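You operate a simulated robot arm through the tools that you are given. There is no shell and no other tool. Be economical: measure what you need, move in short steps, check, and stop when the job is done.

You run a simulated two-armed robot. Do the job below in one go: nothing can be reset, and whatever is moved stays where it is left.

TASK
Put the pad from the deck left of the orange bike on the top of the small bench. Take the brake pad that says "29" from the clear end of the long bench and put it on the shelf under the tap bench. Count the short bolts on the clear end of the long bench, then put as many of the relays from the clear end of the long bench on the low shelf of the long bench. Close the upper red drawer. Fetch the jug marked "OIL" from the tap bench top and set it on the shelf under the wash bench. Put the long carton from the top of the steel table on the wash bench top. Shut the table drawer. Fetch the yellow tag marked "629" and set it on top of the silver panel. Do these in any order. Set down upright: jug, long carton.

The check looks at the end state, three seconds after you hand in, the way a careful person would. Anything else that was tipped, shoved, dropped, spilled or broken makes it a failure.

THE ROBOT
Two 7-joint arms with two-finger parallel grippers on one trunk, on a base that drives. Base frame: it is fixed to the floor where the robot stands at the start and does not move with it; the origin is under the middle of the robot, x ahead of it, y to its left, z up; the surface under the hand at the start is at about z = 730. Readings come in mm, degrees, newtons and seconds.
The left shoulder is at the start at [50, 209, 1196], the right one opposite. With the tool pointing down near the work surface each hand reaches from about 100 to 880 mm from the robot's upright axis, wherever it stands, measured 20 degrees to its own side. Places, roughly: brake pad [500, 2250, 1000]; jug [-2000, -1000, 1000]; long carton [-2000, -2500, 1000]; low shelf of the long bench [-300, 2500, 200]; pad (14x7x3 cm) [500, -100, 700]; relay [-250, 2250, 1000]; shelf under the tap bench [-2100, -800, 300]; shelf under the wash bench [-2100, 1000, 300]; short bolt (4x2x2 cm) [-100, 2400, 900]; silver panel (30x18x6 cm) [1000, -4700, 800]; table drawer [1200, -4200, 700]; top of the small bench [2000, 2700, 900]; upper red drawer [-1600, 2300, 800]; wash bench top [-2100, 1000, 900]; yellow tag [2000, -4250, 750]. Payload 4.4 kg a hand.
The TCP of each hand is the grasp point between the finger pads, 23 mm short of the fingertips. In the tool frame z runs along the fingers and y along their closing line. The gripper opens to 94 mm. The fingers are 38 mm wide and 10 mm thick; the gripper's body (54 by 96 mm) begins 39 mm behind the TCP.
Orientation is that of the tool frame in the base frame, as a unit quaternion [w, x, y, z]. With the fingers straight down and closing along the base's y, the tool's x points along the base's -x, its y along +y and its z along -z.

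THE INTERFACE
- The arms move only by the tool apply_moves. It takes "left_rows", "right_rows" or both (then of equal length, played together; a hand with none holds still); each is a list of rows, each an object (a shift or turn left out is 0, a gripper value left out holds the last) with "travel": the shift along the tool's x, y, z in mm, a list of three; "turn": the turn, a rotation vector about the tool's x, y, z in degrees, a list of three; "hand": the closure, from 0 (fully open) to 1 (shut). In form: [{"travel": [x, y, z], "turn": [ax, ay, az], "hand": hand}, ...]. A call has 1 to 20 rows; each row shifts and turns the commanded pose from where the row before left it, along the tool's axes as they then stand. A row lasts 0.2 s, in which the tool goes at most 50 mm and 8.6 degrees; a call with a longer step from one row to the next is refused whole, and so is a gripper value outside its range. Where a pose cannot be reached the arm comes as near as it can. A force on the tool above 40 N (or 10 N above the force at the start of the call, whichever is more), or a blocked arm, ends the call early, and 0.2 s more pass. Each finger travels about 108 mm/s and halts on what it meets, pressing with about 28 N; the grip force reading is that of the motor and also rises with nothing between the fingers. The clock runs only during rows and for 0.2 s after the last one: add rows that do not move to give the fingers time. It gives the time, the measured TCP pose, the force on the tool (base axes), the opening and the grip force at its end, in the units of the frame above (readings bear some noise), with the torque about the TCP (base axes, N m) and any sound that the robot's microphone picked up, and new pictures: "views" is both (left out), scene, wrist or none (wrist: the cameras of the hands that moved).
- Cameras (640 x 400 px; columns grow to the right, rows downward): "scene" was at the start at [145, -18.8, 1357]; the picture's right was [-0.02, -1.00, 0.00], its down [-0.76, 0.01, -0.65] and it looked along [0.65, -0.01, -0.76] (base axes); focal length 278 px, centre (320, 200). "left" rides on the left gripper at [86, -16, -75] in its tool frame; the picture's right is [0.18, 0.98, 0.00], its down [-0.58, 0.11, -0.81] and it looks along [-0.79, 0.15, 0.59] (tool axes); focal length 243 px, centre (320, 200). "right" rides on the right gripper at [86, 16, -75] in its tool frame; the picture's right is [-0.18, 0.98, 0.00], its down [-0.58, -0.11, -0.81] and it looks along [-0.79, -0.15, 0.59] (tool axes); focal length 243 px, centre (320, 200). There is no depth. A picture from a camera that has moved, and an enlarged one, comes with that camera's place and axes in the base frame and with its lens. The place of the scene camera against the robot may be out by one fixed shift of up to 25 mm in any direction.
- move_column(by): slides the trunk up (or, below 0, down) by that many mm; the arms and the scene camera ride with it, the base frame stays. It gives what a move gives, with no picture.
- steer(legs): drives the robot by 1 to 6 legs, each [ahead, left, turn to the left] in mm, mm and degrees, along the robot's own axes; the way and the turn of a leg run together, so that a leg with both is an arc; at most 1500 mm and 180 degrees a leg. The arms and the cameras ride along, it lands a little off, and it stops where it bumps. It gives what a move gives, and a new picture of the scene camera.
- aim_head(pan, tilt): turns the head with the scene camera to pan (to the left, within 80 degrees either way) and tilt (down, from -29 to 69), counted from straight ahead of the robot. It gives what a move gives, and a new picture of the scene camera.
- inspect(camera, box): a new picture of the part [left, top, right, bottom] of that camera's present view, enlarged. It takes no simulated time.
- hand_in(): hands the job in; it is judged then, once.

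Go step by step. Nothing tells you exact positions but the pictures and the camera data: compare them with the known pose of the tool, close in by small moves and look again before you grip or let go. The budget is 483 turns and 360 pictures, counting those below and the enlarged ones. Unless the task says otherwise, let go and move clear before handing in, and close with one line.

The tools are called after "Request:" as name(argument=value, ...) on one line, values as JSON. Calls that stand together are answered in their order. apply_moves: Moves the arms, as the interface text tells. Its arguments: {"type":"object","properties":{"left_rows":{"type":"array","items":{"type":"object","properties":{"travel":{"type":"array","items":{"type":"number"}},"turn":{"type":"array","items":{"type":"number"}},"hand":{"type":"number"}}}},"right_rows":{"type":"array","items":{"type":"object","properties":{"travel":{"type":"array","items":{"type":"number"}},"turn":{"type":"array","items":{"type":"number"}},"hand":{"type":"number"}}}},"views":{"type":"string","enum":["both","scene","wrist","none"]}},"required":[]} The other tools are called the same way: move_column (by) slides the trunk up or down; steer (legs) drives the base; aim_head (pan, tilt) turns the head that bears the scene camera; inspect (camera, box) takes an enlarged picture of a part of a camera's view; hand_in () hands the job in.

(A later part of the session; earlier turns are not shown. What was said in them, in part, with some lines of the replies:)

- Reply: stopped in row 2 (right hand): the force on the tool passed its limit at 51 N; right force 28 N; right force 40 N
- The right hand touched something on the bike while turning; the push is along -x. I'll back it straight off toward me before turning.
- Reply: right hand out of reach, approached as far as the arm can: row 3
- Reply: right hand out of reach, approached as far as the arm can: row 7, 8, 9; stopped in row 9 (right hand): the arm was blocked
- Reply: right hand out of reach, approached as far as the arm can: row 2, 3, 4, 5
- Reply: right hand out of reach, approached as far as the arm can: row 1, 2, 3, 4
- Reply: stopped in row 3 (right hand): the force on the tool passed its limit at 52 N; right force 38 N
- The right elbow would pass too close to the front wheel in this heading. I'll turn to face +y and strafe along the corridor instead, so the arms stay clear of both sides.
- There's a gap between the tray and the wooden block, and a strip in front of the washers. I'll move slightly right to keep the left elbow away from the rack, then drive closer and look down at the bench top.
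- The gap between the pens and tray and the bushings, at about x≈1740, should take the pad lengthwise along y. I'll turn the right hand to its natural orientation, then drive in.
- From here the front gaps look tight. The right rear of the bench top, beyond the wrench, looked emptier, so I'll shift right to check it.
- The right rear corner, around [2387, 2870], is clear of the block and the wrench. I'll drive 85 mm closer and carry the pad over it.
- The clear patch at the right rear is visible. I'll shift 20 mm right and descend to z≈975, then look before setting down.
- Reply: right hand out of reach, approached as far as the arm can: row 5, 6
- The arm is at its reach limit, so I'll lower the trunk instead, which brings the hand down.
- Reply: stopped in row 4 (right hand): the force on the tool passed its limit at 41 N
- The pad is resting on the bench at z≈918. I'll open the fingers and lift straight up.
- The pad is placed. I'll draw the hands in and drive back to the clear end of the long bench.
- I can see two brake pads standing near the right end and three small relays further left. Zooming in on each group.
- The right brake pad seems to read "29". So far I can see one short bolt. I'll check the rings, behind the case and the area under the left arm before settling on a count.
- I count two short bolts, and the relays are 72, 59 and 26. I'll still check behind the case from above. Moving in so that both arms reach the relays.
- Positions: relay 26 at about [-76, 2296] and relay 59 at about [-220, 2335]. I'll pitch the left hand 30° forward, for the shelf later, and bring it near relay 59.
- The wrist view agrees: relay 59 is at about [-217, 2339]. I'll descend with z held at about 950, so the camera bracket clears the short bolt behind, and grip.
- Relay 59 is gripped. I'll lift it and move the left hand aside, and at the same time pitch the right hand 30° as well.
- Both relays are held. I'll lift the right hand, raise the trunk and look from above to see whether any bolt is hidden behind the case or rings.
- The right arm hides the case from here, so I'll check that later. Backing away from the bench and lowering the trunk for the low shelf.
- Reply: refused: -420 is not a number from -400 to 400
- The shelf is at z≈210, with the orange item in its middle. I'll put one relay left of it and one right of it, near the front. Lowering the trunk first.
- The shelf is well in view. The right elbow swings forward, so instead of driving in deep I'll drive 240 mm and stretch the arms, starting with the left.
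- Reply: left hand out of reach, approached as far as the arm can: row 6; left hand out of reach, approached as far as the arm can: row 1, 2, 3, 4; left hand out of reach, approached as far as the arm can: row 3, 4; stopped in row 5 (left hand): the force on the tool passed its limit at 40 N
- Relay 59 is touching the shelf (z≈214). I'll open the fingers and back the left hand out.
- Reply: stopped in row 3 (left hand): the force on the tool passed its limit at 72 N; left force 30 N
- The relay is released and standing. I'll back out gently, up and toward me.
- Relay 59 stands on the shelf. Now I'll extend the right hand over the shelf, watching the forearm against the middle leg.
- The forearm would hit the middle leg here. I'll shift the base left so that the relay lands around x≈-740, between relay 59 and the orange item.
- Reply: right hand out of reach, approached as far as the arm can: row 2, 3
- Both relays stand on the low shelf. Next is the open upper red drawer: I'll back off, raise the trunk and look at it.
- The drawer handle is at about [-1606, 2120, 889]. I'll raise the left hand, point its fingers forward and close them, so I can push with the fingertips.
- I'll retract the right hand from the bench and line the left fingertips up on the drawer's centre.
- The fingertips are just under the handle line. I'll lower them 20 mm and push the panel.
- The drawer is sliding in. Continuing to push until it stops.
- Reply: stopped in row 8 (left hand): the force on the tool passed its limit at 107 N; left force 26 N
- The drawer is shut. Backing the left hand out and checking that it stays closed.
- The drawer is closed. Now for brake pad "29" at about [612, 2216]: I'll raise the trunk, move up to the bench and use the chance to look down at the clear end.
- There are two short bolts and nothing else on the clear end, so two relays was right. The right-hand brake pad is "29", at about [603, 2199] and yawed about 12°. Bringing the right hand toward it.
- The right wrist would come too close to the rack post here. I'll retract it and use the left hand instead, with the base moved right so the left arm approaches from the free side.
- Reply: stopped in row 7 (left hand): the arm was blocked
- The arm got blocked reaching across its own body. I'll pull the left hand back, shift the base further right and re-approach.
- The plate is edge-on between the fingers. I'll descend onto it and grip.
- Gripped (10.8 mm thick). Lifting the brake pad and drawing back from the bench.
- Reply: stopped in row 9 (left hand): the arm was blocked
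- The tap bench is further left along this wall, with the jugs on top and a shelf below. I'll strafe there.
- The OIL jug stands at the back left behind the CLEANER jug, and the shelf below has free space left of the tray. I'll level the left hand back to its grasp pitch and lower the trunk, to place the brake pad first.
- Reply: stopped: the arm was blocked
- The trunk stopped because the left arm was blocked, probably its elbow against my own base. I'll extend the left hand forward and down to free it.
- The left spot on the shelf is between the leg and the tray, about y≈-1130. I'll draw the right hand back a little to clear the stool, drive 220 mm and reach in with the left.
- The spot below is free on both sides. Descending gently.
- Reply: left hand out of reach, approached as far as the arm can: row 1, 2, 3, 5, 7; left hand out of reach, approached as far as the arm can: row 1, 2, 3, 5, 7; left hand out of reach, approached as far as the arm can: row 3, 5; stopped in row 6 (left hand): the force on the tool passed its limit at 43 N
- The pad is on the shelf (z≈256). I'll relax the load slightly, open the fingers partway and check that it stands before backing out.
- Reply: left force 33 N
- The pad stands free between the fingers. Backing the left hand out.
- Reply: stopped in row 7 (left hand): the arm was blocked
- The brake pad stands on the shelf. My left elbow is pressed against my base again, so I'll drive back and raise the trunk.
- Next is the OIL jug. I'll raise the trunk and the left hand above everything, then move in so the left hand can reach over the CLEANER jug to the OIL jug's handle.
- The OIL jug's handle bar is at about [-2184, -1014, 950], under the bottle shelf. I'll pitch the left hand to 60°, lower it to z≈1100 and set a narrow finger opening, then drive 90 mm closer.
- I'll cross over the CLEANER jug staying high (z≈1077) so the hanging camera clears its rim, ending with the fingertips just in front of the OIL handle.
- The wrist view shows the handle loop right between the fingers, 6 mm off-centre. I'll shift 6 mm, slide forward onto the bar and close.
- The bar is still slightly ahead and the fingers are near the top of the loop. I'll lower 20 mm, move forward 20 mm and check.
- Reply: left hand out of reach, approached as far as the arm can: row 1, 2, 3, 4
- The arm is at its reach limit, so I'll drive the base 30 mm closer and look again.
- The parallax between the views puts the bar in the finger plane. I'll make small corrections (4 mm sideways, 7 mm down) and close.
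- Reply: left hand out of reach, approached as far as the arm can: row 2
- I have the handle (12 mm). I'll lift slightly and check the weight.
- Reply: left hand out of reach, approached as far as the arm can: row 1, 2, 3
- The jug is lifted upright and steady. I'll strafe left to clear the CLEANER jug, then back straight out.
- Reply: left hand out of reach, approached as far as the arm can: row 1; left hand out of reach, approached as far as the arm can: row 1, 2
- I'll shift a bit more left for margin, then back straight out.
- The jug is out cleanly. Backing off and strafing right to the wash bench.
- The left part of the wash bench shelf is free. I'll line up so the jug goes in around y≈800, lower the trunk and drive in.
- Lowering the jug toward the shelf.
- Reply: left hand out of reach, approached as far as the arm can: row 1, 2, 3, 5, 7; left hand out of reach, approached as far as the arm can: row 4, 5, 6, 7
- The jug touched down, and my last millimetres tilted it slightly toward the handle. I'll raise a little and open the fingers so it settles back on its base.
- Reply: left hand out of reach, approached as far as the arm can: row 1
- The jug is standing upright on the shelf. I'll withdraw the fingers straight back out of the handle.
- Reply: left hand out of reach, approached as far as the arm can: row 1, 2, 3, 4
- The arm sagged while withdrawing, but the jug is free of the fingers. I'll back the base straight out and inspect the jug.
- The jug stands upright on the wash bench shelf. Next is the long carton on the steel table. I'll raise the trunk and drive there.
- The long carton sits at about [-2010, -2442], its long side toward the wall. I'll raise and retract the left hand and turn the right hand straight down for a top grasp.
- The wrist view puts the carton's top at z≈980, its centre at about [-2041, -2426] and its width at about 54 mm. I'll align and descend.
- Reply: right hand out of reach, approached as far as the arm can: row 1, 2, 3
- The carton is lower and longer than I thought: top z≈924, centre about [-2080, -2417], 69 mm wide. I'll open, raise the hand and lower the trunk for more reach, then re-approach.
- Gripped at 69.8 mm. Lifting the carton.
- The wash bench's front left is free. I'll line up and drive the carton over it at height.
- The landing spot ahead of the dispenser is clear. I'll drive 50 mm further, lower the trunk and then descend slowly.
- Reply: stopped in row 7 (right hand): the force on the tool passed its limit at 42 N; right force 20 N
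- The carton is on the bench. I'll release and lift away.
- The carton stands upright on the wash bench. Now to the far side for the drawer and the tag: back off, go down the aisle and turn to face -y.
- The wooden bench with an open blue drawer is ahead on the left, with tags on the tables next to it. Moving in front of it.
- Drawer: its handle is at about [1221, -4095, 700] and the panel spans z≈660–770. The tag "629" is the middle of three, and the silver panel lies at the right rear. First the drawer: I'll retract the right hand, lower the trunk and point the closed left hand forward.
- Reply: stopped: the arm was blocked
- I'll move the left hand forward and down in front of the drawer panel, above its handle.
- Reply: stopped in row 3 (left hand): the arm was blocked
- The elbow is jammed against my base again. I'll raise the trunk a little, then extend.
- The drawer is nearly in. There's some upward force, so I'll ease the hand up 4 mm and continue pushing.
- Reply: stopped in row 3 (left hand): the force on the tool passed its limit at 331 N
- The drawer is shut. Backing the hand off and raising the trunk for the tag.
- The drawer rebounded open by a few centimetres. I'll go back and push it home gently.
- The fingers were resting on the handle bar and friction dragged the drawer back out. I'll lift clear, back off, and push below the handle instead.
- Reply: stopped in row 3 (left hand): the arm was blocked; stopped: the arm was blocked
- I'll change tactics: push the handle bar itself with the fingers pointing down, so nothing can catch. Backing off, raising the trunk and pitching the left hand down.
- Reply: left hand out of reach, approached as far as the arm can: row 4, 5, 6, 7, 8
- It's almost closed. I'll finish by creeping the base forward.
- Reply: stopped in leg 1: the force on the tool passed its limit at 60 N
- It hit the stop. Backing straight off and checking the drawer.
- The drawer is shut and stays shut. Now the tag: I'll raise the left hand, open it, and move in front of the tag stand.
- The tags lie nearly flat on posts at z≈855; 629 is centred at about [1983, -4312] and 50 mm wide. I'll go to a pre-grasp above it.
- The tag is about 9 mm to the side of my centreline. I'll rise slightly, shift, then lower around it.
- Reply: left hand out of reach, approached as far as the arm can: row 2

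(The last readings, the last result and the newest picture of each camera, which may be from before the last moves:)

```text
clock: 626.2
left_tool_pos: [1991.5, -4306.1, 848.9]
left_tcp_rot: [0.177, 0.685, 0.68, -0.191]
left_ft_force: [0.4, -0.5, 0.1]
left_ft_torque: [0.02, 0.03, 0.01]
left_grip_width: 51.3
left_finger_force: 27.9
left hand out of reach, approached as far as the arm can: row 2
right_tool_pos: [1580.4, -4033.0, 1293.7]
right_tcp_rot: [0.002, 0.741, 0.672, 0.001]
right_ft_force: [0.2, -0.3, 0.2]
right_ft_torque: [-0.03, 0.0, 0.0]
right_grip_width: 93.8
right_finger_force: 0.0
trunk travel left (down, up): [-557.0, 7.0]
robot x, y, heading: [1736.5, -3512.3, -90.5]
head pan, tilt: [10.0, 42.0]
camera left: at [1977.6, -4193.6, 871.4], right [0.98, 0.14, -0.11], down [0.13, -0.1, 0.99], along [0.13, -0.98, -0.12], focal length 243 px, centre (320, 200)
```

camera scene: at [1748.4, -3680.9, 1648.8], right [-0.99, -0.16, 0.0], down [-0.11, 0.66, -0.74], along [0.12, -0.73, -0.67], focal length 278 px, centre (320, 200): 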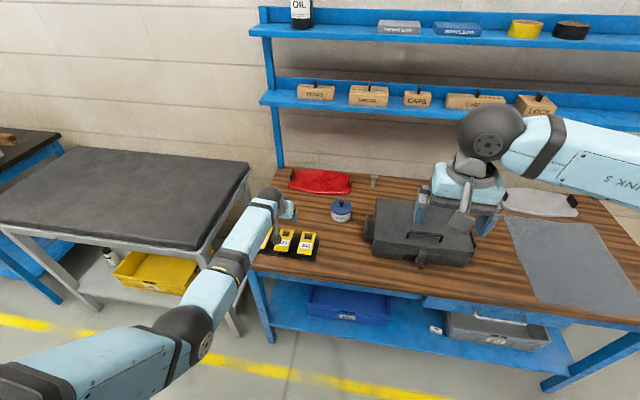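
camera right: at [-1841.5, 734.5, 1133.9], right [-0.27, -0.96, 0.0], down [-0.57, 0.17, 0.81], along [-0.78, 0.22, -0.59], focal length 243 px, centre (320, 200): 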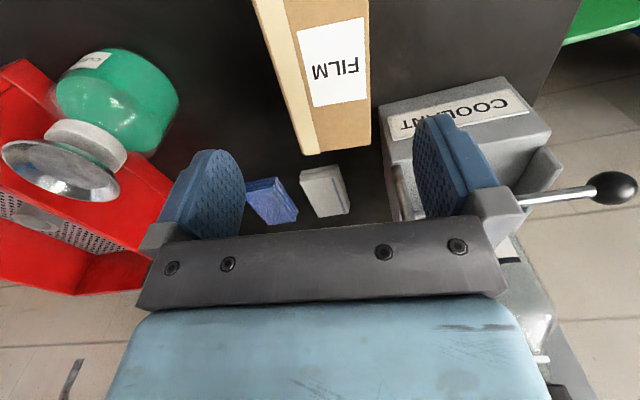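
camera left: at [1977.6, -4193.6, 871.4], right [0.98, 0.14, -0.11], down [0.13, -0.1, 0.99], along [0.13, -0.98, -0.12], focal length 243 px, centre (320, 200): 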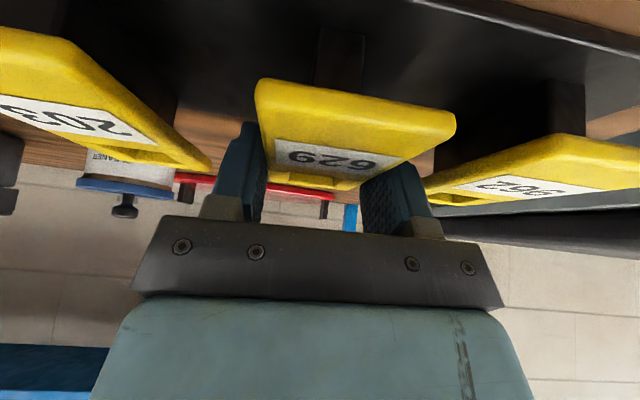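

Tag gripped (51 mm). Lifting straight up.

Request:
apply_moves(left_rows=[{"travel": [-5, 0, -8.7]}, {"travel": [-10, 0, -17]}, {"travel": [-15, 0, -26]}, {"travel": [-20, 0, -35]}, {"travel": [-20, 0, -35]}], views="both")

```text
clock: 627.4
left_tool_pos: [1993.1, -4304.5, 989.2]
left_tcp_rot: [0.176, 0.686, 0.679, -0.192]
left_ft_force: [0.3, -0.3, -0.6]
left_ft_torque: [-0.03, 0.0, 0.0]
left_grip_width: 51.3
left_finger_force: 28.5
right_tool_pos: [1580.6, -4033.2, 1293.1]
right_tcp_rot: [0.002, 0.741, 0.672, 0.0]
right_ft_force: [1.0, 1.0, 0.2]
right_ft_torque: [-0.03, 0.01, 0.03]
right_grip_width: 93.8
right_finger_force: 0.1
trunk travel left (down, up): [-557.0, 7.0]
robot x, y, heading: [1736.4, -3512.2, -90.3]
head pan, tilt: [10.0, 42.0]
camera scene: at [1748.1, -3680.1, 1648.9], right [-0.99, -0.16, 0.0], down [-0.11, 0.66, -0.74], along [0.12, -0.73, -0.67], focal length 278 px, centre (320, 200)
camera left: at [1977.8, -4192.7, 1011.5], right [0.98, 0.14, -0.11], down [0.13, -0.1, 0.99], along [0.13, -0.98, -0.12], focal length 243 px, centre (320, 200)
```

scene: 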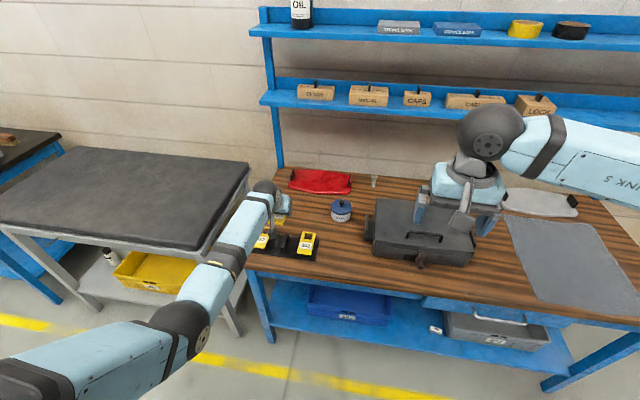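
left: 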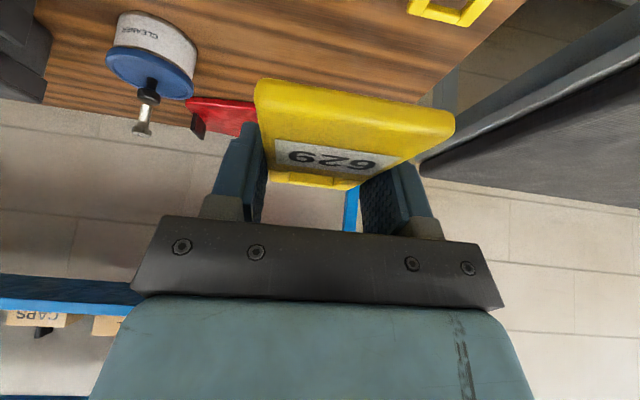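

I have tag 629. Moving to the silver panel at the right rear of the bench.

Request:
steer(legs=[[-150, 0, 0], [0, -980, 0]])

Request:
aim_head(pan=5, tilt=38)

Request:
inspect(camera="scene", box=[200, 120, 400, 240])

```text
clock: 637.2
left_tool_pos: [1020.7, -4146.5, 988.4]
left_tcp_rot: [0.176, 0.688, 0.678, -0.192]
left_ft_force: [1.2, -0.5, -0.2]
left_ft_torque: [0.0, 0.0, 0.02]
left_grip_width: 51.2
left_finger_force: 27.7
right_tool_pos: [608.9, -3873.9, 1294.1]
right_tcp_rot: [0.002, 0.742, 0.67, 0.001]
right_ft_force: [0.3, 0.1, 0.0]
right_ft_torque: [0.0, 0.0, -0.04]
right_grip_width: 94.0
right_finger_force: 0.0
trunk travel left (down, up): [-557.0, 7.0]
robot x, y, heading: [765.1, -3355.2, -90.7]
head pan, tilt: [10.0, 42.0]
camera scene: at [777.6, -3521.2, 1648.8], right [-0.99, -0.16, 0.0], down [-0.11, 0.66, -0.74], along [0.12, -0.73, -0.67], focal length 278 px, centre (320, 200)
```

scene: 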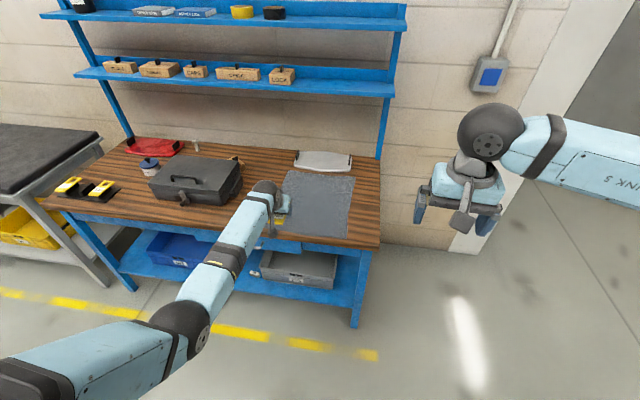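

```text
clock: 637.9
left_tool_pos: [1020.5, -4148.5, 988.3]
left_tcp_rot: [0.175, 0.687, 0.679, -0.192]
left_ft_force: [1.0, 0.1, -0.6]
left_ft_torque: [-0.02, -0.02, 0.02]
left_grip_width: 51.3
left_finger_force: 27.8
right_tool_pos: [608.3, -3874.4, 1293.6]
right_tcp_rot: [0.002, 0.742, 0.67, 0.0]
right_ft_force: [0.1, 0.6, 0.5]
right_ft_torque: [0.02, 0.0, 0.0]
right_grip_width: 94.0
right_finger_force: 0.2
trunk travel left (down, up): [-557.0, 7.0]
robot x, y, heading: [763.6, -3354.6, -90.6]
head pan, tilt: [5.0, 38.0]
camera scene: at [770.4, -3524.7, 1654.7], right [-1.0, -0.07, 0.0], down [-0.05, 0.61, -0.79], along [0.06, -0.79, -0.62], focal length 278 px, centre (320, 200)
```

scene: 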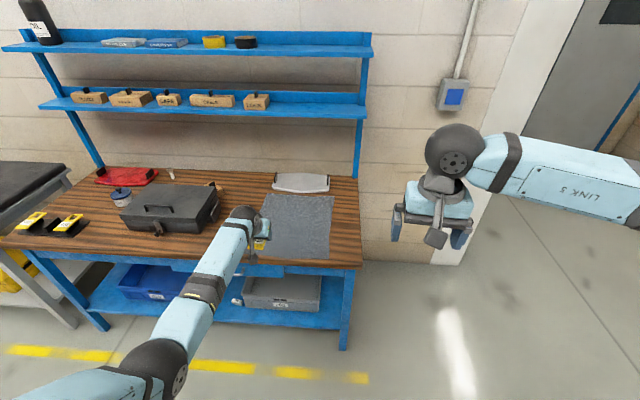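

```text
3.20 times, centred on (300, 180) of scene
camera zoom: at [770.4, -3524.7, 1654.7], right [-1.0, -0.07, 0.0], down [-0.05, 0.61, -0.79], along [0.06, -0.79, -0.62], focal length 890 px, centre (384, 264)
```

zoom: 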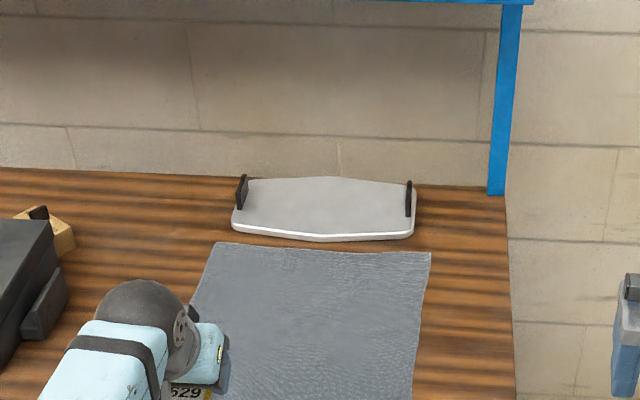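

The silver panel lies at about [960, -4740] under the shelf. I'll lower the trunk so the forearm stays below the shelf edge while I reach in.

Request:
apply_moves(left_rows=[{"travel": [-18, 0, -30]}, {"travel": [-18, 0, -30]}, {"travel": [-18, 0, -30]}, {"travel": [-18, 0, -30]}], right_rows=[{"travel": [-30, 0, 0]}, {"travel": [-30, 0, 0]}, {"travel": [-30, 0, 0]}, {}], views="none")

Request:
move_column(by=-200)

Request:
steer(legs=[[350, 0, 0]])

Request:
inspect(camera="left", box=[0, 0, 640, 400])

```text
clock: 638.9
left_tool_pos: [1022.0, -4148.8, 1128.8]
left_tcp_rot: [0.177, 0.687, 0.678, -0.191]
left_ft_force: [0.6, 0.0, 0.3]
left_ft_torque: [-0.01, 0.0, 0.01]
left_grip_width: 51.1
left_finger_force: 27.8
right_tool_pos: [600.2, -3962.4, 1295.6]
right_tcp_rot: [0.002, 0.742, 0.67, 0.001]
right_ft_force: [-0.8, 0.2, -1.1]
right_ft_torque: [0.01, 0.0, -0.01]
right_grip_width: 93.7
right_finger_force: 0.0
trunk travel left (down, up): [-557.0, 7.0]
robot x, y, heading: [766.6, -3356.5, -90.7]
head pan, tilt: [5.0, 38.0]
```

```text
clock: 641.0
left_tool_pos: [1022.5, -4150.4, 928.7]
left_tcp_rot: [0.175, 0.687, 0.679, -0.192]
left_ft_force: [0.0, 0.0, -1.4]
left_ft_torque: [-0.02, 0.06, 0.0]
left_grip_width: 51.4
left_finger_force: 28.0
right_tool_pos: [601.0, -3963.4, 1093.9]
right_tcp_rot: [0.002, 0.742, 0.67, 0.0]
right_ft_force: [-1.0, -0.1, 0.8]
right_ft_torque: [-0.02, 0.01, 0.01]
right_grip_width: 93.9
right_finger_force: 0.0
trunk travel left (down, up): [-357.0, 207.0]
robot x, y, heading: [764.7, -3352.5, -90.8]
head pan, tilt: [5.0, 38.0]
```

```text
clock: 643.3
left_tool_pos: [1017.7, -4497.9, 927.9]
left_tcp_rot: [0.176, 0.688, 0.678, -0.192]
left_ft_force: [-0.9, -0.5, -0.3]
left_ft_torque: [0.0, -0.01, -0.02]
left_grip_width: 51.2
left_finger_force: 27.8
right_tool_pos: [594.8, -4309.2, 1093.9]
right_tcp_rot: [0.002, 0.742, 0.67, 0.0]
right_ft_force: [0.2, -0.5, -0.2]
right_ft_torque: [0.03, 0.01, -0.01]
right_grip_width: 94.2
right_finger_force: 0.1
trunk travel left (down, up): [-357.0, 207.0]
robot x, y, heading: [762.0, -3700.8, -90.9]
head pan, tilt: [5.0, 38.0]
camera scene: at [765.9, -3871.8, 1454.7], right [-1.0, -0.07, 0.0], down [-0.05, 0.61, -0.79], along [0.06, -0.79, -0.62], focal length 278 px, centre (320, 200)
```

scene: 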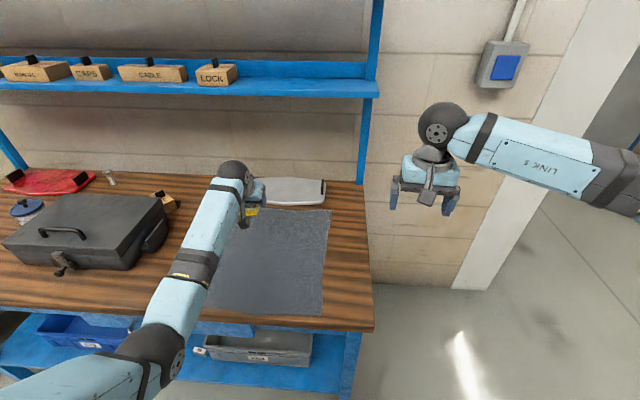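

```text
1.00 times, centred on (320, 200) of left (not enlarged: the box is as wide or as high as the picture)
camera zoom: at [1003.4, -4384.1, 951.1], right [0.98, 0.14, -0.11], down [0.13, -0.1, 0.99], along [0.13, -0.98, -0.12], focal length 243 px, centre (320, 200)
```

zoom: 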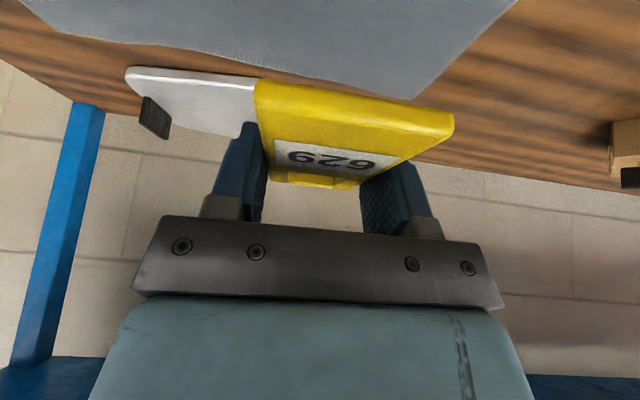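

The panel's front edge is just ahead. I'll level the tag by easing the pitch 10°, then move right 48 mm and forward 150 mm.

Request:
apply_moves(left_rows=[{"turn": [0, 5, 0]}, {"turn": [0, 5, 0]}], views="none")

Request:
steer(legs=[[0, -48, 0.9], [140, 0, 0]])

Request:
inspect(camera="left", box=[0, 0, 640, 400])

Request:
inspect(camera="scene", box=[180, 120, 380, 260])

```text
clock: 643.9
left_tool_pos: [1017.2, -4498.3, 929.3]
left_tcp_rot: [0.115, 0.702, 0.691, -0.13]
left_ft_force: [0.2, 0.3, -0.1]
left_ft_torque: [-0.04, -0.02, 0.01]
left_grip_width: 51.1
left_finger_force: 28.2
right_tool_pos: [596.4, -4309.9, 1093.6]
right_tcp_rot: [0.002, 0.742, 0.67, 0.001]
right_ft_force: [0.3, -0.7, -0.1]
right_ft_torque: [0.01, 0.0, 0.02]
right_grip_width: 93.9
right_finger_force: 0.1
trunk travel left (down, up): [-357.0, 207.0]
robot x, y, heading: [762.2, -3701.1, -90.8]
head pan, tilt: [5.0, 38.0]
```

```text
clock: 645.9
left_tool_pos: [982.0, -4633.4, 928.4]
left_tcp_rot: [0.117, 0.696, 0.697, -0.13]
left_ft_force: [-0.3, 0.9, -0.7]
left_ft_torque: [0.01, 0.01, 0.02]
left_grip_width: 51.3
left_finger_force: 27.8
right_tool_pos: [558.0, -4452.5, 1094.7]
right_tcp_rot: [0.002, 0.737, 0.676, 0.001]
right_ft_force: [0.0, -0.8, 0.8]
right_ft_torque: [0.01, -0.02, 0.0]
right_grip_width: 94.1
right_finger_force: 0.1
trunk travel left (down, up): [-357.0, 207.0]
robot x, y, heading: [716.1, -3841.8, -90.0]
head pan, tilt: [5.0, 38.0]
camera scene: at [721.1, -4012.3, 1454.7], right [-1.0, -0.09, 0.0], down [-0.05, 0.61, -0.79], along [0.07, -0.78, -0.62], focal length 278 px, centre (320, 200)
```

scene: 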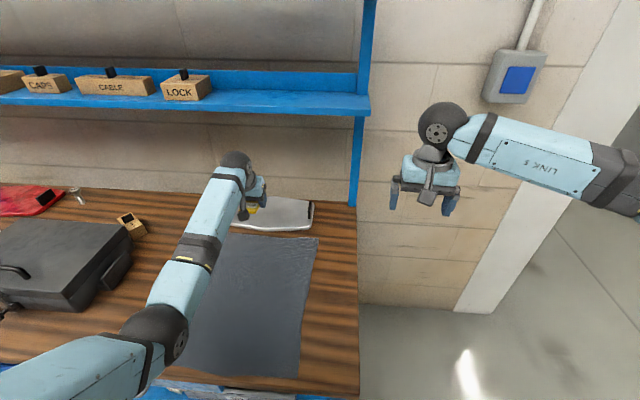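

```text
1.00 times, centred on (320, 200) of left (not enlarged: the box is as wide or as high as the picture)
camera zoom: at [966.6, -4526.4, 970.3], right [0.98, 0.17, -0.08], down [0.13, -0.27, 0.95], along [0.14, -0.95, -0.29], focal length 243 px, centre (320, 200)
```

zoom: 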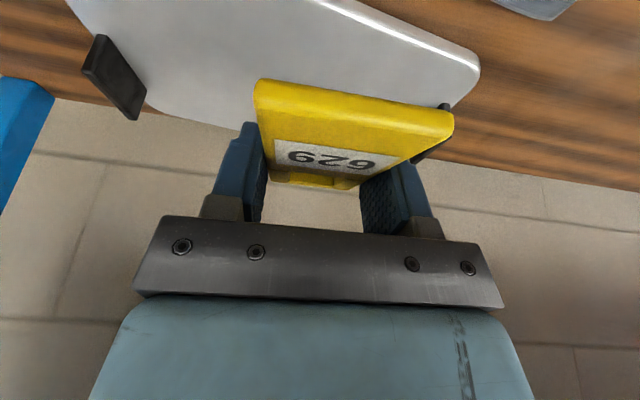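

```text
2.86 times, centred on (280, 190) of scene
camera zoom: at [721.1, -4012.3, 1454.7], right [-1.0, -0.09, 0.0], down [-0.05, 0.61, -0.79], along [0.07, -0.78, -0.62], focal length 794 px, centre (434, 229)
```

zoom: 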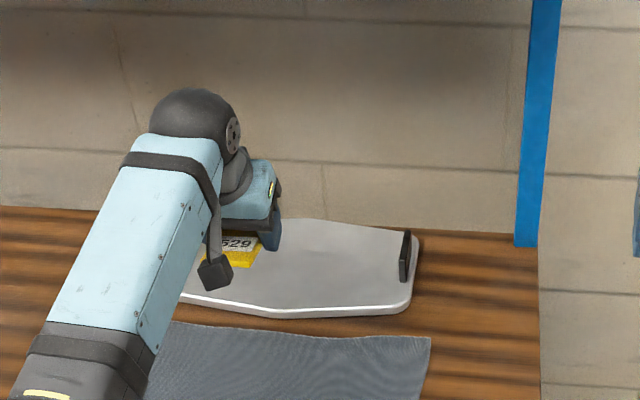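

Request:
apply_moves(left_rows=[{"travel": [-31, -9, 11.5]}, {"travel": [-31, -9, 11.5]}, {"travel": [-31, -9, 11.5]}, {"travel": [8, 0, 22]}, {"travel": [8, 0, 22]}, {}], views="wrist")

Request:
inspect(camera="scene", box=[180, 120, 380, 260])

```text
clock: 647.3
left_tool_pos: [954.4, -4729.5, 883.4]
left_tcp_rot: [0.117, 0.696, 0.696, -0.132]
left_ft_force: [-0.1, -0.3, -0.6]
left_ft_torque: [0.01, -0.02, 0.01]
left_grip_width: 51.2
left_finger_force: 28.1
right_tool_pos: [559.4, -4452.3, 1094.3]
right_tcp_rot: [0.002, 0.738, 0.675, 0.0]
right_ft_force: [-0.3, 0.7, -0.1]
right_ft_torque: [-0.01, 0.01, -0.03]
right_grip_width: 94.0
right_finger_force: 0.1
trunk travel left (down, up): [-357.0, 207.0]
robot x, y, heading: [710.7, -3840.7, -90.0]
head pan, tilt: [5.0, 38.0]
camera left: at [939.4, -4622.2, 924.8], right [0.98, 0.17, -0.08], down [0.13, -0.27, 0.96], along [0.14, -0.95, -0.28], focal length 243 px, centre (320, 200)
```

left: 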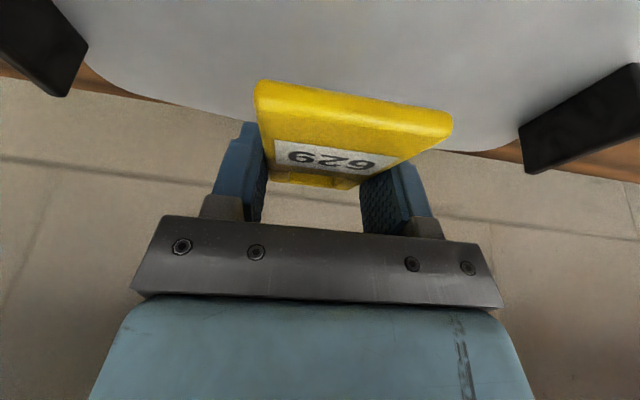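

```text
2.86 times, centred on (280, 190) of scene
camera zoom: at [721.3, -4011.7, 1454.8], right [-1.0, -0.09, 0.0], down [-0.05, 0.61, -0.79], along [0.07, -0.79, -0.62], focal length 794 px, centre (434, 229)
```

zoom: 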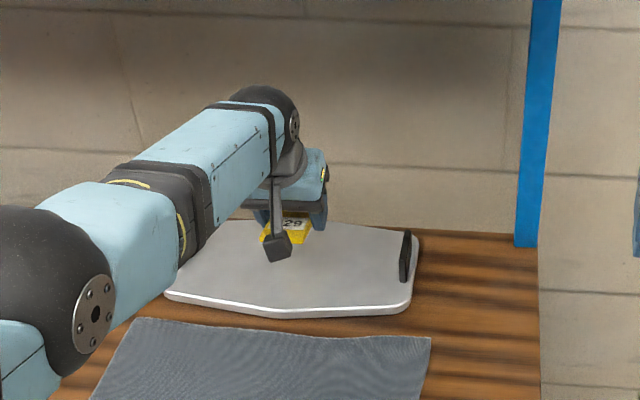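

The tag is above the middle of the panel. Lowering slowly until contact.

Request:
apply_moves(left_rows=[{"travel": [5, 0, 14]}, {"travel": [3.4, 0, 9.4]}, {"travel": [2, 0, 5.6]}, {"travel": [1.4, 0, 3.8]}, {"travel": [1.4, 0, 3.8]}, {"travel": [1.4, 0, 3.8]}, {"travel": [1.4, 0, 3.8]}, {"travel": [1.4, 0, 3.8]}], views="wrist")

```text
clock: 649.1
left_tool_pos: [952.8, -4717.3, 846.3]
left_tcp_rot: [0.118, 0.696, 0.696, -0.13]
left_ft_force: [-0.2, -0.4, 3.5]
left_ft_torque: [0.03, -0.12, -0.04]
left_grip_width: 51.5
left_finger_force: 28.2
left hand out of reach, approached as far as the arm can: row 1, 2, 5, 8
right_tool_pos: [558.1, -4452.2, 1095.4]
right_tcp_rot: [0.003, 0.737, 0.675, 0.001]
right_ft_force: [-0.2, 0.4, 0.0]
right_ft_torque: [-0.02, 0.03, -0.02]
right_grip_width: 94.0
right_finger_force: 0.1
trunk travel left (down, up): [-357.0, 207.0]
robot x, y, heading: [713.6, -3842.1, -90.3]
head pan, tilt: [5.0, 38.0]
camera left: at [937.7, -4609.1, 886.2], right [0.98, 0.17, -0.08], down [0.13, -0.27, 0.96], along [0.14, -0.95, -0.28], focal length 243 px, centre (320, 200)
```

left: 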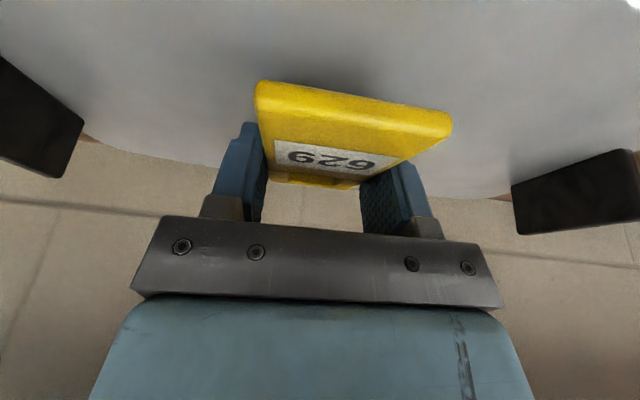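

Request:
apply_moves(left_rows=[{"travel": [1.4, 0, 3.8]}, {"travel": [1.4, 0, 3.8]}, {}], views="wrist")

```text
clock: 649.9
left_tool_pos: [953.7, -4715.1, 845.6]
left_tcp_rot: [0.122, 0.696, 0.695, -0.133]
left_ft_force: [3.0, -11.2, 30.7]
left_ft_torque: [-0.05, -0.93, -0.36]
left_grip_width: 51.3
left_finger_force: 28.0
left hand out of reach, approached as far as the arm can: row 2
right_tool_pos: [556.7, -4450.9, 1097.1]
right_tcp_rot: [0.004, 0.737, 0.676, -0.001]
right_ft_force: [-0.8, -0.3, -0.6]
right_ft_torque: [-0.02, -0.01, 0.01]
right_grip_width: 94.0
right_finger_force: 0.0
trunk travel left (down, up): [-357.0, 207.0]
robot x, y, heading: [714.8, -3841.7, -89.6]
head pan, tilt: [5.0, 38.0]
camera left: at [937.3, -4606.9, 885.0], right [0.98, 0.17, -0.08], down [0.12, -0.26, 0.96], along [0.14, -0.95, -0.27], focal length 243 px, centre (320, 200)
```

left: 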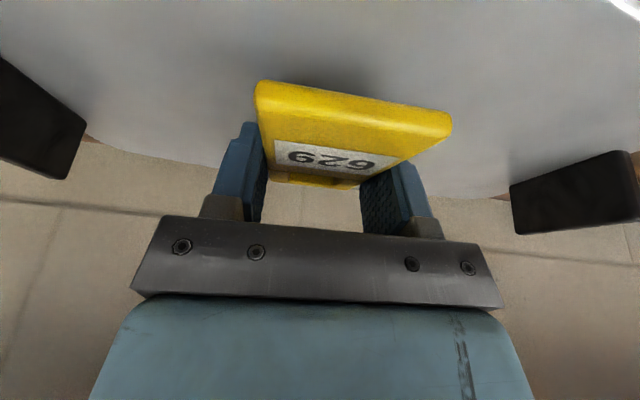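

Contact is firm. I'll ease up 2 mm, open and lift away.

Request:
apply_moves(left_rows=[{"travel": [-1, 0, -3]}, {"hand": 0.35}, {"hand": 0.2}, {"hand": 0.1}, {"travel": [-7, 0, -19]}, {"travel": [-10, 0, -28]}, {"travel": [5, 0, -40]}], views="both")

Request:
inspect(camera="scene", box=[180, 120, 380, 260])

```text
clock: 651.5
left_tool_pos: [954.1, -4737.4, 913.0]
left_tcp_rot: [0.116, 0.696, 0.697, -0.13]
left_ft_force: [0.8, -0.4, 0.3]
left_ft_torque: [-0.01, -0.01, 0.02]
left_grip_width: 84.6
left_finger_force: 0.1
left hand out of reach, approached as far as the arm can: row 5, 6, 7
right_tool_pos: [557.2, -4453.5, 1093.0]
right_tcp_rot: [0.003, 0.737, 0.676, 0.001]
right_ft_force: [0.2, 0.2, 0.8]
right_ft_torque: [-0.02, -0.03, 0.01]
right_grip_width: 94.3
right_finger_force: 0.1
trunk travel left (down, up): [-357.0, 207.0]
robot x, y, heading: [710.5, -3839.1, -89.8]
head pan, tilt: [5.0, 38.0]
camera scene: at [721.2, -4012.1, 1454.6], right [-1.0, -0.09, 0.0], down [-0.05, 0.61, -0.79], along [0.07, -0.78, -0.62], focal length 278 px, centre (320, 200)
camera left: at [938.6, -4630.3, 954.2], right [0.98, 0.17, -0.08], down [0.13, -0.27, 0.95], along [0.14, -0.95, -0.29], focal length 243 px, centre (320, 200)
```

scene: 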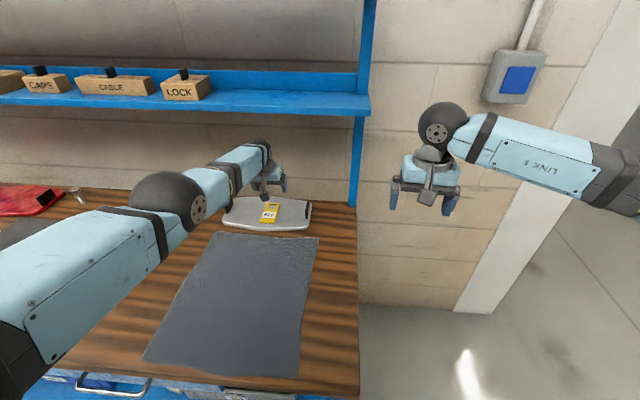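
left: 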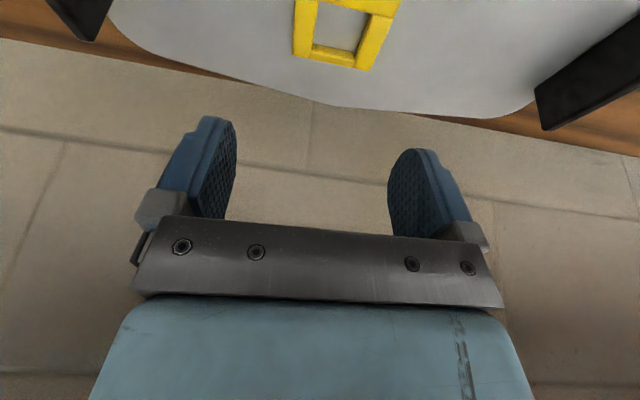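

```text
2.86 times, centred on (280, 190) of scene
camera zoom: at [721.2, -4012.1, 1454.6], right [-1.0, -0.09, 0.0], down [-0.05, 0.61, -0.79], along [0.07, -0.78, -0.62], focal length 794 px, centre (434, 229)
```

zoom: 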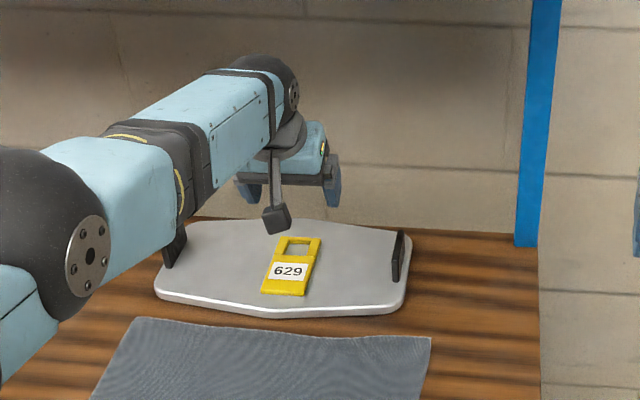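

Tag 629 lies on the silver panel. I'll back away and check the whole bench and the drawer.

Request:
apply_moves(left_rows=[{"travel": [0, 0, -30]}, {"travel": [0, 0, -30]}], views="none")

Request:
steer(legs=[[-600, 0, 0]])

Request:
aim_head(pan=15, tilt=30)

Request:
inspect(camera="scene", box=[130, 130, 430, 330])

```text
clock: 652.1
left_tool_pos: [952.9, -4749.4, 963.9]
left_tcp_rot: [0.117, 0.696, 0.696, -0.131]
left_ft_force: [1.1, 0.0, -0.1]
left_ft_torque: [-0.02, -0.04, -0.01]
left_grip_width: 84.7
left_finger_force: 0.1
left hand out of reach, approached as far as the arm can: row 1, 2
right_tool_pos: [557.4, -4452.3, 1093.6]
right_tcp_rot: [0.002, 0.738, 0.675, 0.001]
right_ft_force: [-0.1, 0.4, 0.8]
right_ft_torque: [-0.01, 0.0, 0.05]
right_grip_width: 94.2
right_finger_force: 0.0
trunk travel left (down, up): [-357.0, 207.0]
robot x, y, heading: [712.1, -3841.2, -90.0]
head pan, tilt: [5.0, 38.0]
```

```text
clock: 655.5
left_tool_pos: [958.2, -4145.3, 962.9]
left_tcp_rot: [0.118, 0.693, 0.7, -0.13]
left_ft_force: [0.1, -0.2, 0.2]
left_ft_torque: [0.01, 0.02, -0.01]
left_grip_width: 84.7
left_finger_force: 0.1
right_tool_pos: [560.6, -3853.0, 1094.8]
right_tcp_rot: [0.002, 0.733, 0.68, 0.0]
right_ft_force: [-0.3, 0.4, 0.7]
right_ft_torque: [0.03, -0.01, 0.01]
right_grip_width: 94.1
right_finger_force: 0.0
trunk travel left (down, up): [-357.0, 207.0]
robot x, y, heading: [711.1, -3237.2, -89.5]
head pan, tilt: [5.0, 38.0]
camera scene: at [718.4, -3409.9, 1454.7], right [-0.99, -0.1, 0.0], down [-0.06, 0.61, -0.79], along [0.08, -0.78, -0.62], focal length 278 px, centre (320, 200)
```

scene: 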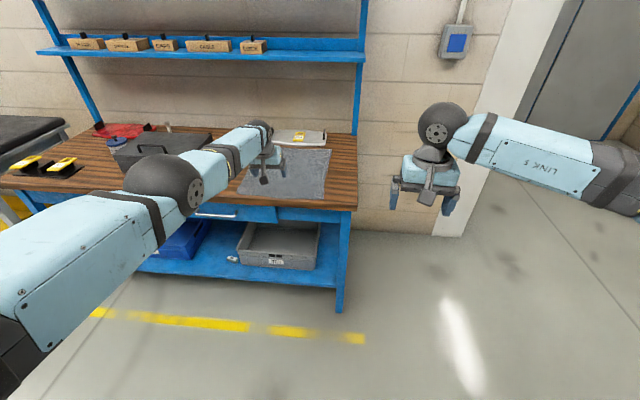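

```text
clock: 656.2
left_tool_pos: [958.8, -4145.5, 961.7]
left_tcp_rot: [0.117, 0.693, 0.7, -0.129]
left_ft_force: [0.4, 0.1, 0.2]
left_ft_torque: [0.0, 0.02, -0.04]
left_grip_width: 84.5
left_finger_force: 0.1
right_tool_pos: [561.0, -3852.9, 1094.9]
right_tcp_rot: [0.002, 0.733, 0.681, 0.001]
right_ft_force: [-0.9, 0.2, 0.9]
right_ft_torque: [-0.01, 0.0, 0.0]
right_grip_width: 93.9
right_finger_force: 0.1
trunk travel left (down, up): [-357.0, 207.0]
robot x, y, heading: [705.1, -3241.4, -89.2]
head pan, tilt: [15.0, 30.0]
camera scene: at [734.3, -3411.1, 1467.1], right [-0.96, -0.27, 0.0], down [-0.14, 0.48, -0.87], along [0.23, -0.83, -0.5], focal length 278 px, centre (320, 200)
```

scene: 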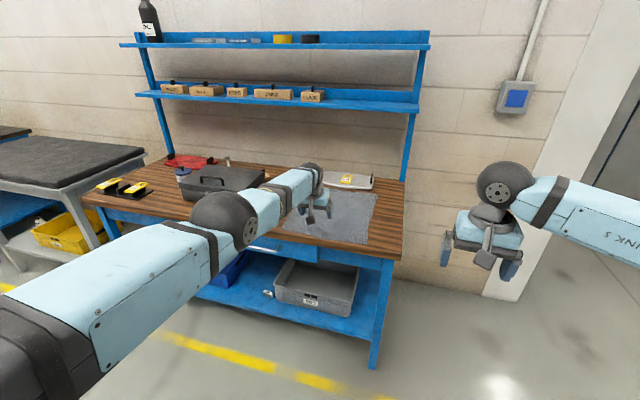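

```text
2.00 times, centred on (280, 230) of scene
camera zoom: at [734.3, -3411.1, 1467.1], right [-0.96, -0.27, 0.0], down [-0.14, 0.48, -0.87], along [0.23, -0.83, -0.5], focal length 556 px, centre (400, 140)
```

zoom: 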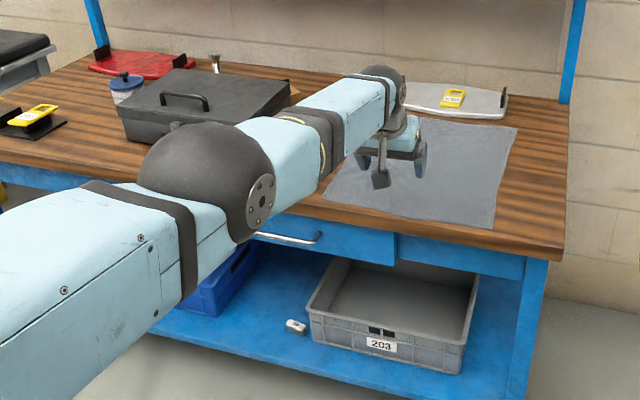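

Request:
steer(legs=[[-300, 600, 0]])

Request:
aim_head(pan=-10, tilt=28)

Request:
inspect(camera="scene", box=[200, 130, 480, 300])

```text
clock: 662.1
left_tool_pos: [1561.6, -3840.3, 962.9]
left_tcp_rot: [0.117, 0.694, 0.699, -0.13]
left_ft_force: [-0.3, -0.2, -0.4]
left_ft_torque: [0.01, 0.0, 0.01]
left_grip_width: 84.7
left_finger_force: 0.1
right_tool_pos: [1164.5, -3544.7, 1094.3]
right_tcp_rot: [0.002, 0.734, 0.679, 0.0]
right_ft_force: [0.1, 0.0, -0.2]
right_ft_torque: [0.01, -0.04, -0.02]
right_grip_width: 93.9
right_finger_force: 0.1
trunk travel left (down, up): [-357.0, 207.0]
robot x, y, heading: [1315.4, -2933.5, -89.5]
head pan, tilt: [15.0, 30.0]
camera scene: at [1340.3, -3103.6, 1467.1], right [-0.96, -0.27, 0.0], down [-0.13, 0.48, -0.87], along [0.23, -0.83, -0.5], focal length 278 px, centre (320, 200)
```

scene: 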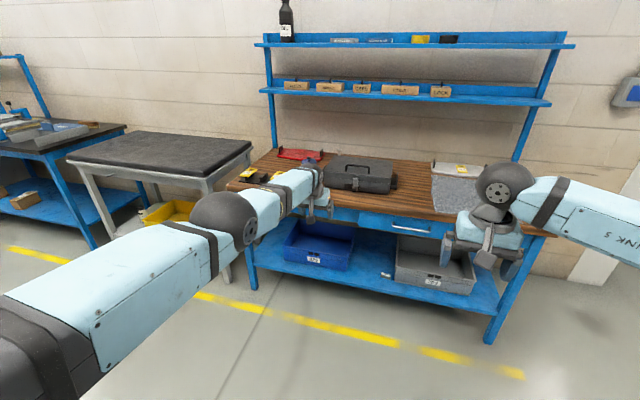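

```text
clock: 663.0
left_tool_pos: [1562.8, -3838.8, 963.7]
left_tcp_rot: [0.117, 0.694, 0.699, -0.129]
left_ft_force: [0.4, 0.2, -0.1]
left_ft_torque: [0.0, 0.04, 0.0]
left_grip_width: 84.7
left_finger_force: 0.0
right_tool_pos: [1164.8, -3544.6, 1094.4]
right_tcp_rot: [0.002, 0.734, 0.679, 0.002]
right_ft_force: [-0.1, 0.8, 0.6]
right_ft_torque: [-0.01, 0.01, 0.02]
right_grip_width: 94.3
right_finger_force: 0.0
trunk travel left (down, up): [-357.0, 207.0]
robot x, y, heading: [1312.9, -2931.0, -89.3]
head pan, tilt: [-10.0, 28.0]
camera scene: at [1301.1, -3106.4, 1470.3], right [-0.99, 0.16, 0.0], down [0.08, 0.46, -0.88], along [-0.14, -0.87, -0.47], focal length 278 px, centre (320, 200)
```

scene: 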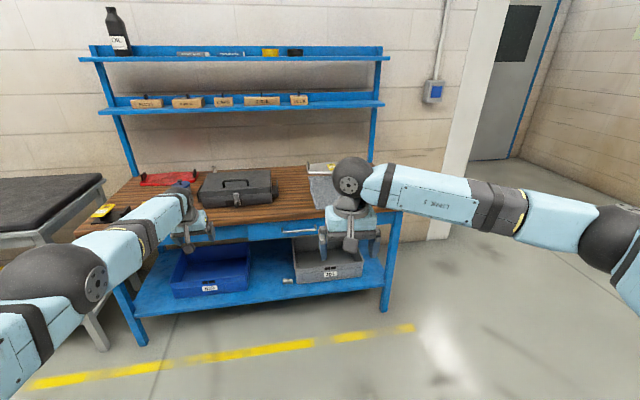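

```text
2.29 times, centred on (340, 215) of scene
camera zoom: at [1301.1, -3106.4, 1470.3], right [-0.99, 0.16, 0.0], down [0.08, 0.46, -0.88], along [-0.14, -0.87, -0.47], focal length 636 px, centre (274, 166)
```

zoom: 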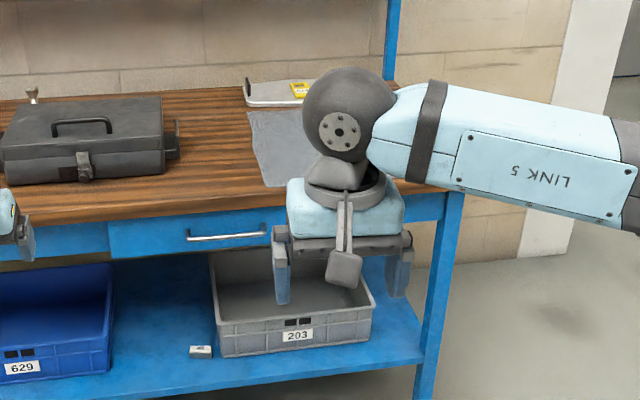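

The table drawer is flush. For certainty I'll drive back up the aisle and check the red drawer and the other placements.

Request:
steer(legs=[[0, -1400, 0], [0, -500, 0], [-1500, 0, 0], [-1500, 0, 0], [-500, 0, 0], [0, 0, 180]])

Request:
aim_head(pan=30, tilt=22)

Request:
aim_head(pan=-20, tilt=22)

Request:
aim_head(pan=78, tilt=22)

```text
clock: 703.8
left_tool_pos: [-920.6, 1407.8, 963.7]
left_tcp_rot: [-0.128, 0.709, -0.684, -0.119]
left_ft_force: [-0.2, 0.3, -0.4]
left_ft_torque: [0.0, -0.04, 0.0]
left_grip_width: 84.5
left_finger_force: 0.0
right_tool_pos: [-515.2, 1126.1, 1094.5]
right_tcp_rot: [0.0, -0.689, 0.725, 0.002]
right_ft_force: [-0.4, 0.0, 1.0]
right_ft_torque: [0.07, -0.02, -0.03]
right_grip_width: 94.0
right_finger_force: 0.1
trunk travel left (down, up): [-357.0, 207.0]
robot x, y, heading: [-646.6, 507.2, 92.3]
head pan, tilt: [-10.0, 28.0]
camera scene: at [-638.0, 648.6, 1470.3], right [0.99, -0.14, 0.0], down [-0.06, -0.47, -0.88], along [0.12, 0.87, -0.47], focal length 278 px, centre (320, 200)
```

scene: 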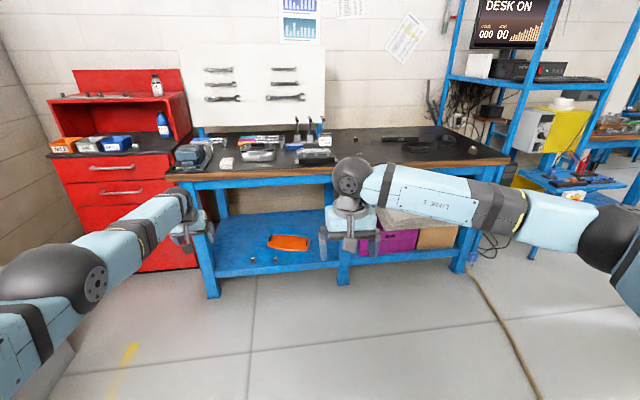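

```text
clock: 704.9
left_tool_pos: [-920.4, 1405.9, 963.5]
left_tcp_rot: [-0.128, 0.709, -0.683, -0.119]
left_ft_force: [0.4, -0.2, -0.4]
left_ft_torque: [-0.02, 0.03, 0.01]
left_grip_width: 84.8
left_finger_force: 0.2
right_tool_pos: [-515.2, 1125.7, 1094.4]
right_tcp_rot: [0.0, -0.689, 0.725, 0.002]
right_ft_force: [-0.3, 0.6, 0.7]
right_ft_torque: [0.01, 0.0, 0.0]
right_grip_width: 94.2
right_finger_force: 0.2
trunk travel left (down, up): [-357.0, 207.0]
robot x, y, heading: [-645.4, 503.3, 92.3]
head pan, tilt: [30.0, 22.0]
camera scene: at [-699.7, 636.8, 1479.9], right [0.85, 0.53, 0.0], down [0.2, -0.32, -0.93], along [-0.49, 0.78, -0.37], focal length 278 px, centre (320, 200)
```

scene: 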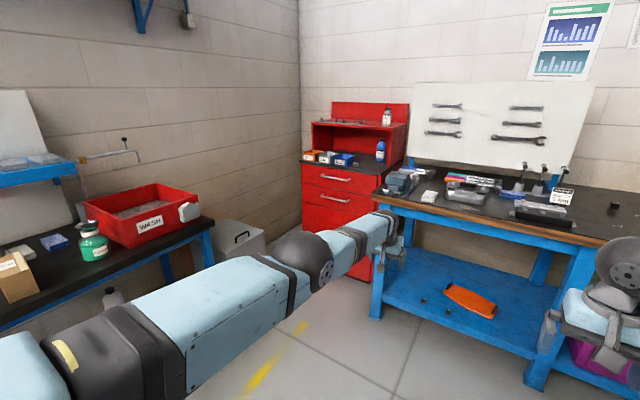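

```text
clock: 706.0
left_tool_pos: [-920.8, 1407.9, 963.5]
left_tcp_rot: [-0.128, 0.709, -0.683, -0.12]
left_ft_force: [0.3, -0.4, -0.1]
left_ft_torque: [-0.04, 0.02, -0.02]
left_grip_width: 84.5
left_finger_force: 0.0
right_tool_pos: [-513.9, 1125.6, 1094.3]
right_tcp_rot: [-0.001, -0.689, 0.725, 0.002]
right_ft_force: [-0.4, 1.0, 1.0]
right_ft_torque: [0.01, 0.02, 0.0]
right_grip_width: 94.0
right_finger_force: 0.0
trunk travel left (down, up): [-357.0, 207.0]
robot x, y, heading: [-643.4, 512.6, 91.9]
head pan, tilt: [-20.0, 22.0]
camera scene: at [-622.0, 646.7, 1479.9], right [0.95, -0.3, 0.0], down [-0.11, -0.36, -0.93], along [0.28, 0.88, -0.37], focal length 278 px, centre (320, 200)
```

scene: 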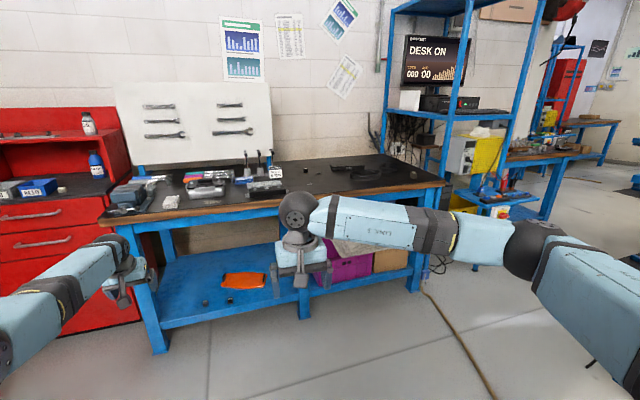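

```text
clock: 707.8
left_tool_pos: [-920.9, 1407.5, 962.4]
left_tcp_rot: [-0.127, 0.709, -0.683, -0.118]
left_ft_force: [0.0, -0.4, -0.8]
left_ft_torque: [-0.01, -0.02, -0.01]
left_grip_width: 84.7
left_finger_force: 0.0
right_tool_pos: [-514.5, 1125.2, 1093.5]
right_tcp_rot: [-0.001, -0.689, 0.725, 0.002]
right_ft_force: [-0.5, -0.5, 0.3]
right_ft_torque: [0.0, -0.02, 0.01]
right_grip_width: 94.0
right_finger_force: 0.1
trunk travel left (down, up): [-357.0, 207.0]
robot x, y, heading: [-646.3, 512.4, 92.3]
head pan, tilt: [78.0, 22.0]
camera scene: at [-741.7, 574.1, 1479.9], right [0.17, 0.99, 0.0], down [0.37, -0.06, -0.93], along [-0.91, 0.16, -0.37], focal length 278 px, centre (320, 200)
```

scene: 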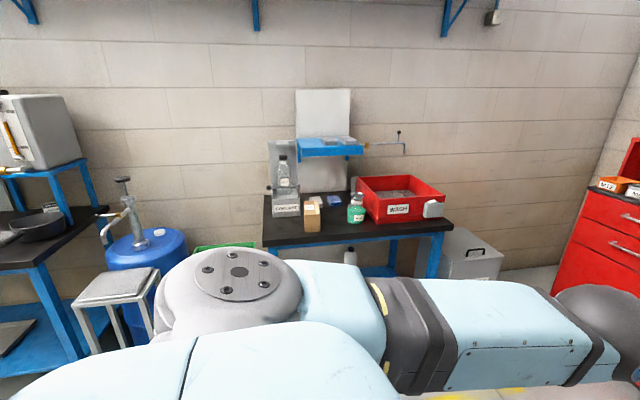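

Request:
aim_head(pan=30, tilt=22)

Request:
inspect(camera="scene", box=[290, 120, 420, 220])

```text
clock: 708.9
left_tool_pos: [-920.0, 1407.4, 963.9]
left_tcp_rot: [-0.128, 0.709, -0.683, -0.119]
left_ft_force: [-0.3, -0.8, 0.2]
left_ft_torque: [0.0, 0.01, 0.0]
left_grip_width: 84.5
left_finger_force: 0.0
right_tool_pos: [-514.7, 1126.1, 1094.3]
right_tcp_rot: [-0.001, -0.689, 0.724, 0.001]
right_ft_force: [0.1, -0.3, -0.5]
right_ft_torque: [0.03, -0.02, -0.01]
right_grip_width: 94.1
right_finger_force: 0.0
trunk travel left (down, up): [-357.0, 207.0]
robot x, y, heading: [-646.0, 509.9, 92.2]
head pan, tilt: [30.0, 22.0]
camera scene: at [-699.8, 636.7, 1479.9], right [0.85, 0.53, 0.0], down [0.2, -0.32, -0.93], along [-0.49, 0.78, -0.37], focal length 278 px, centre (320, 200)
```

scene: 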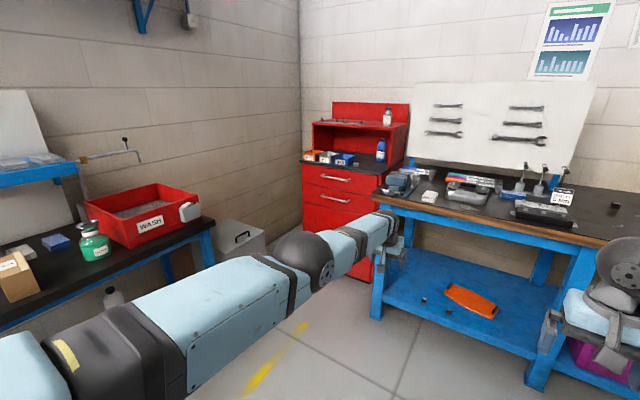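

```text
4.00 times, centred on (355, 170) of scene
camera zoom: at [-699.8, 636.7, 1479.9], right [0.85, 0.53, 0.0], down [0.2, -0.32, -0.93], along [-0.49, 0.78, -0.37], focal length 1112 px, centre (180, 320)
```

zoom: 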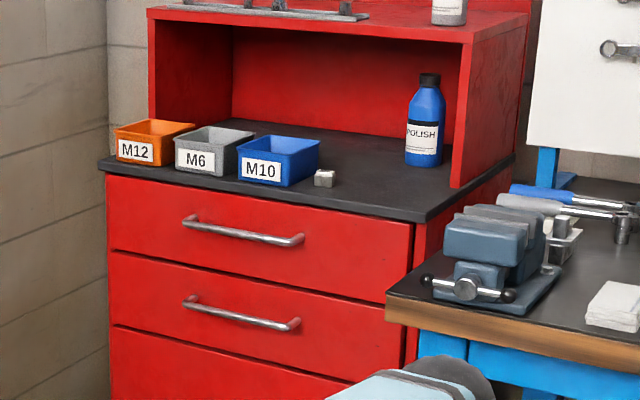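

The red drawers are closed, and everything I can see is in place. Handing in.

Request:
hand_in()

```text
The job is handed in.
```

All eight jobs are done and handed in: two short bolts counted, so two relays (59 and 26) are on the long bench's low shelf. Early on my right hand bumped the orange bike (about 51 N); it looked unmoved afterwards.
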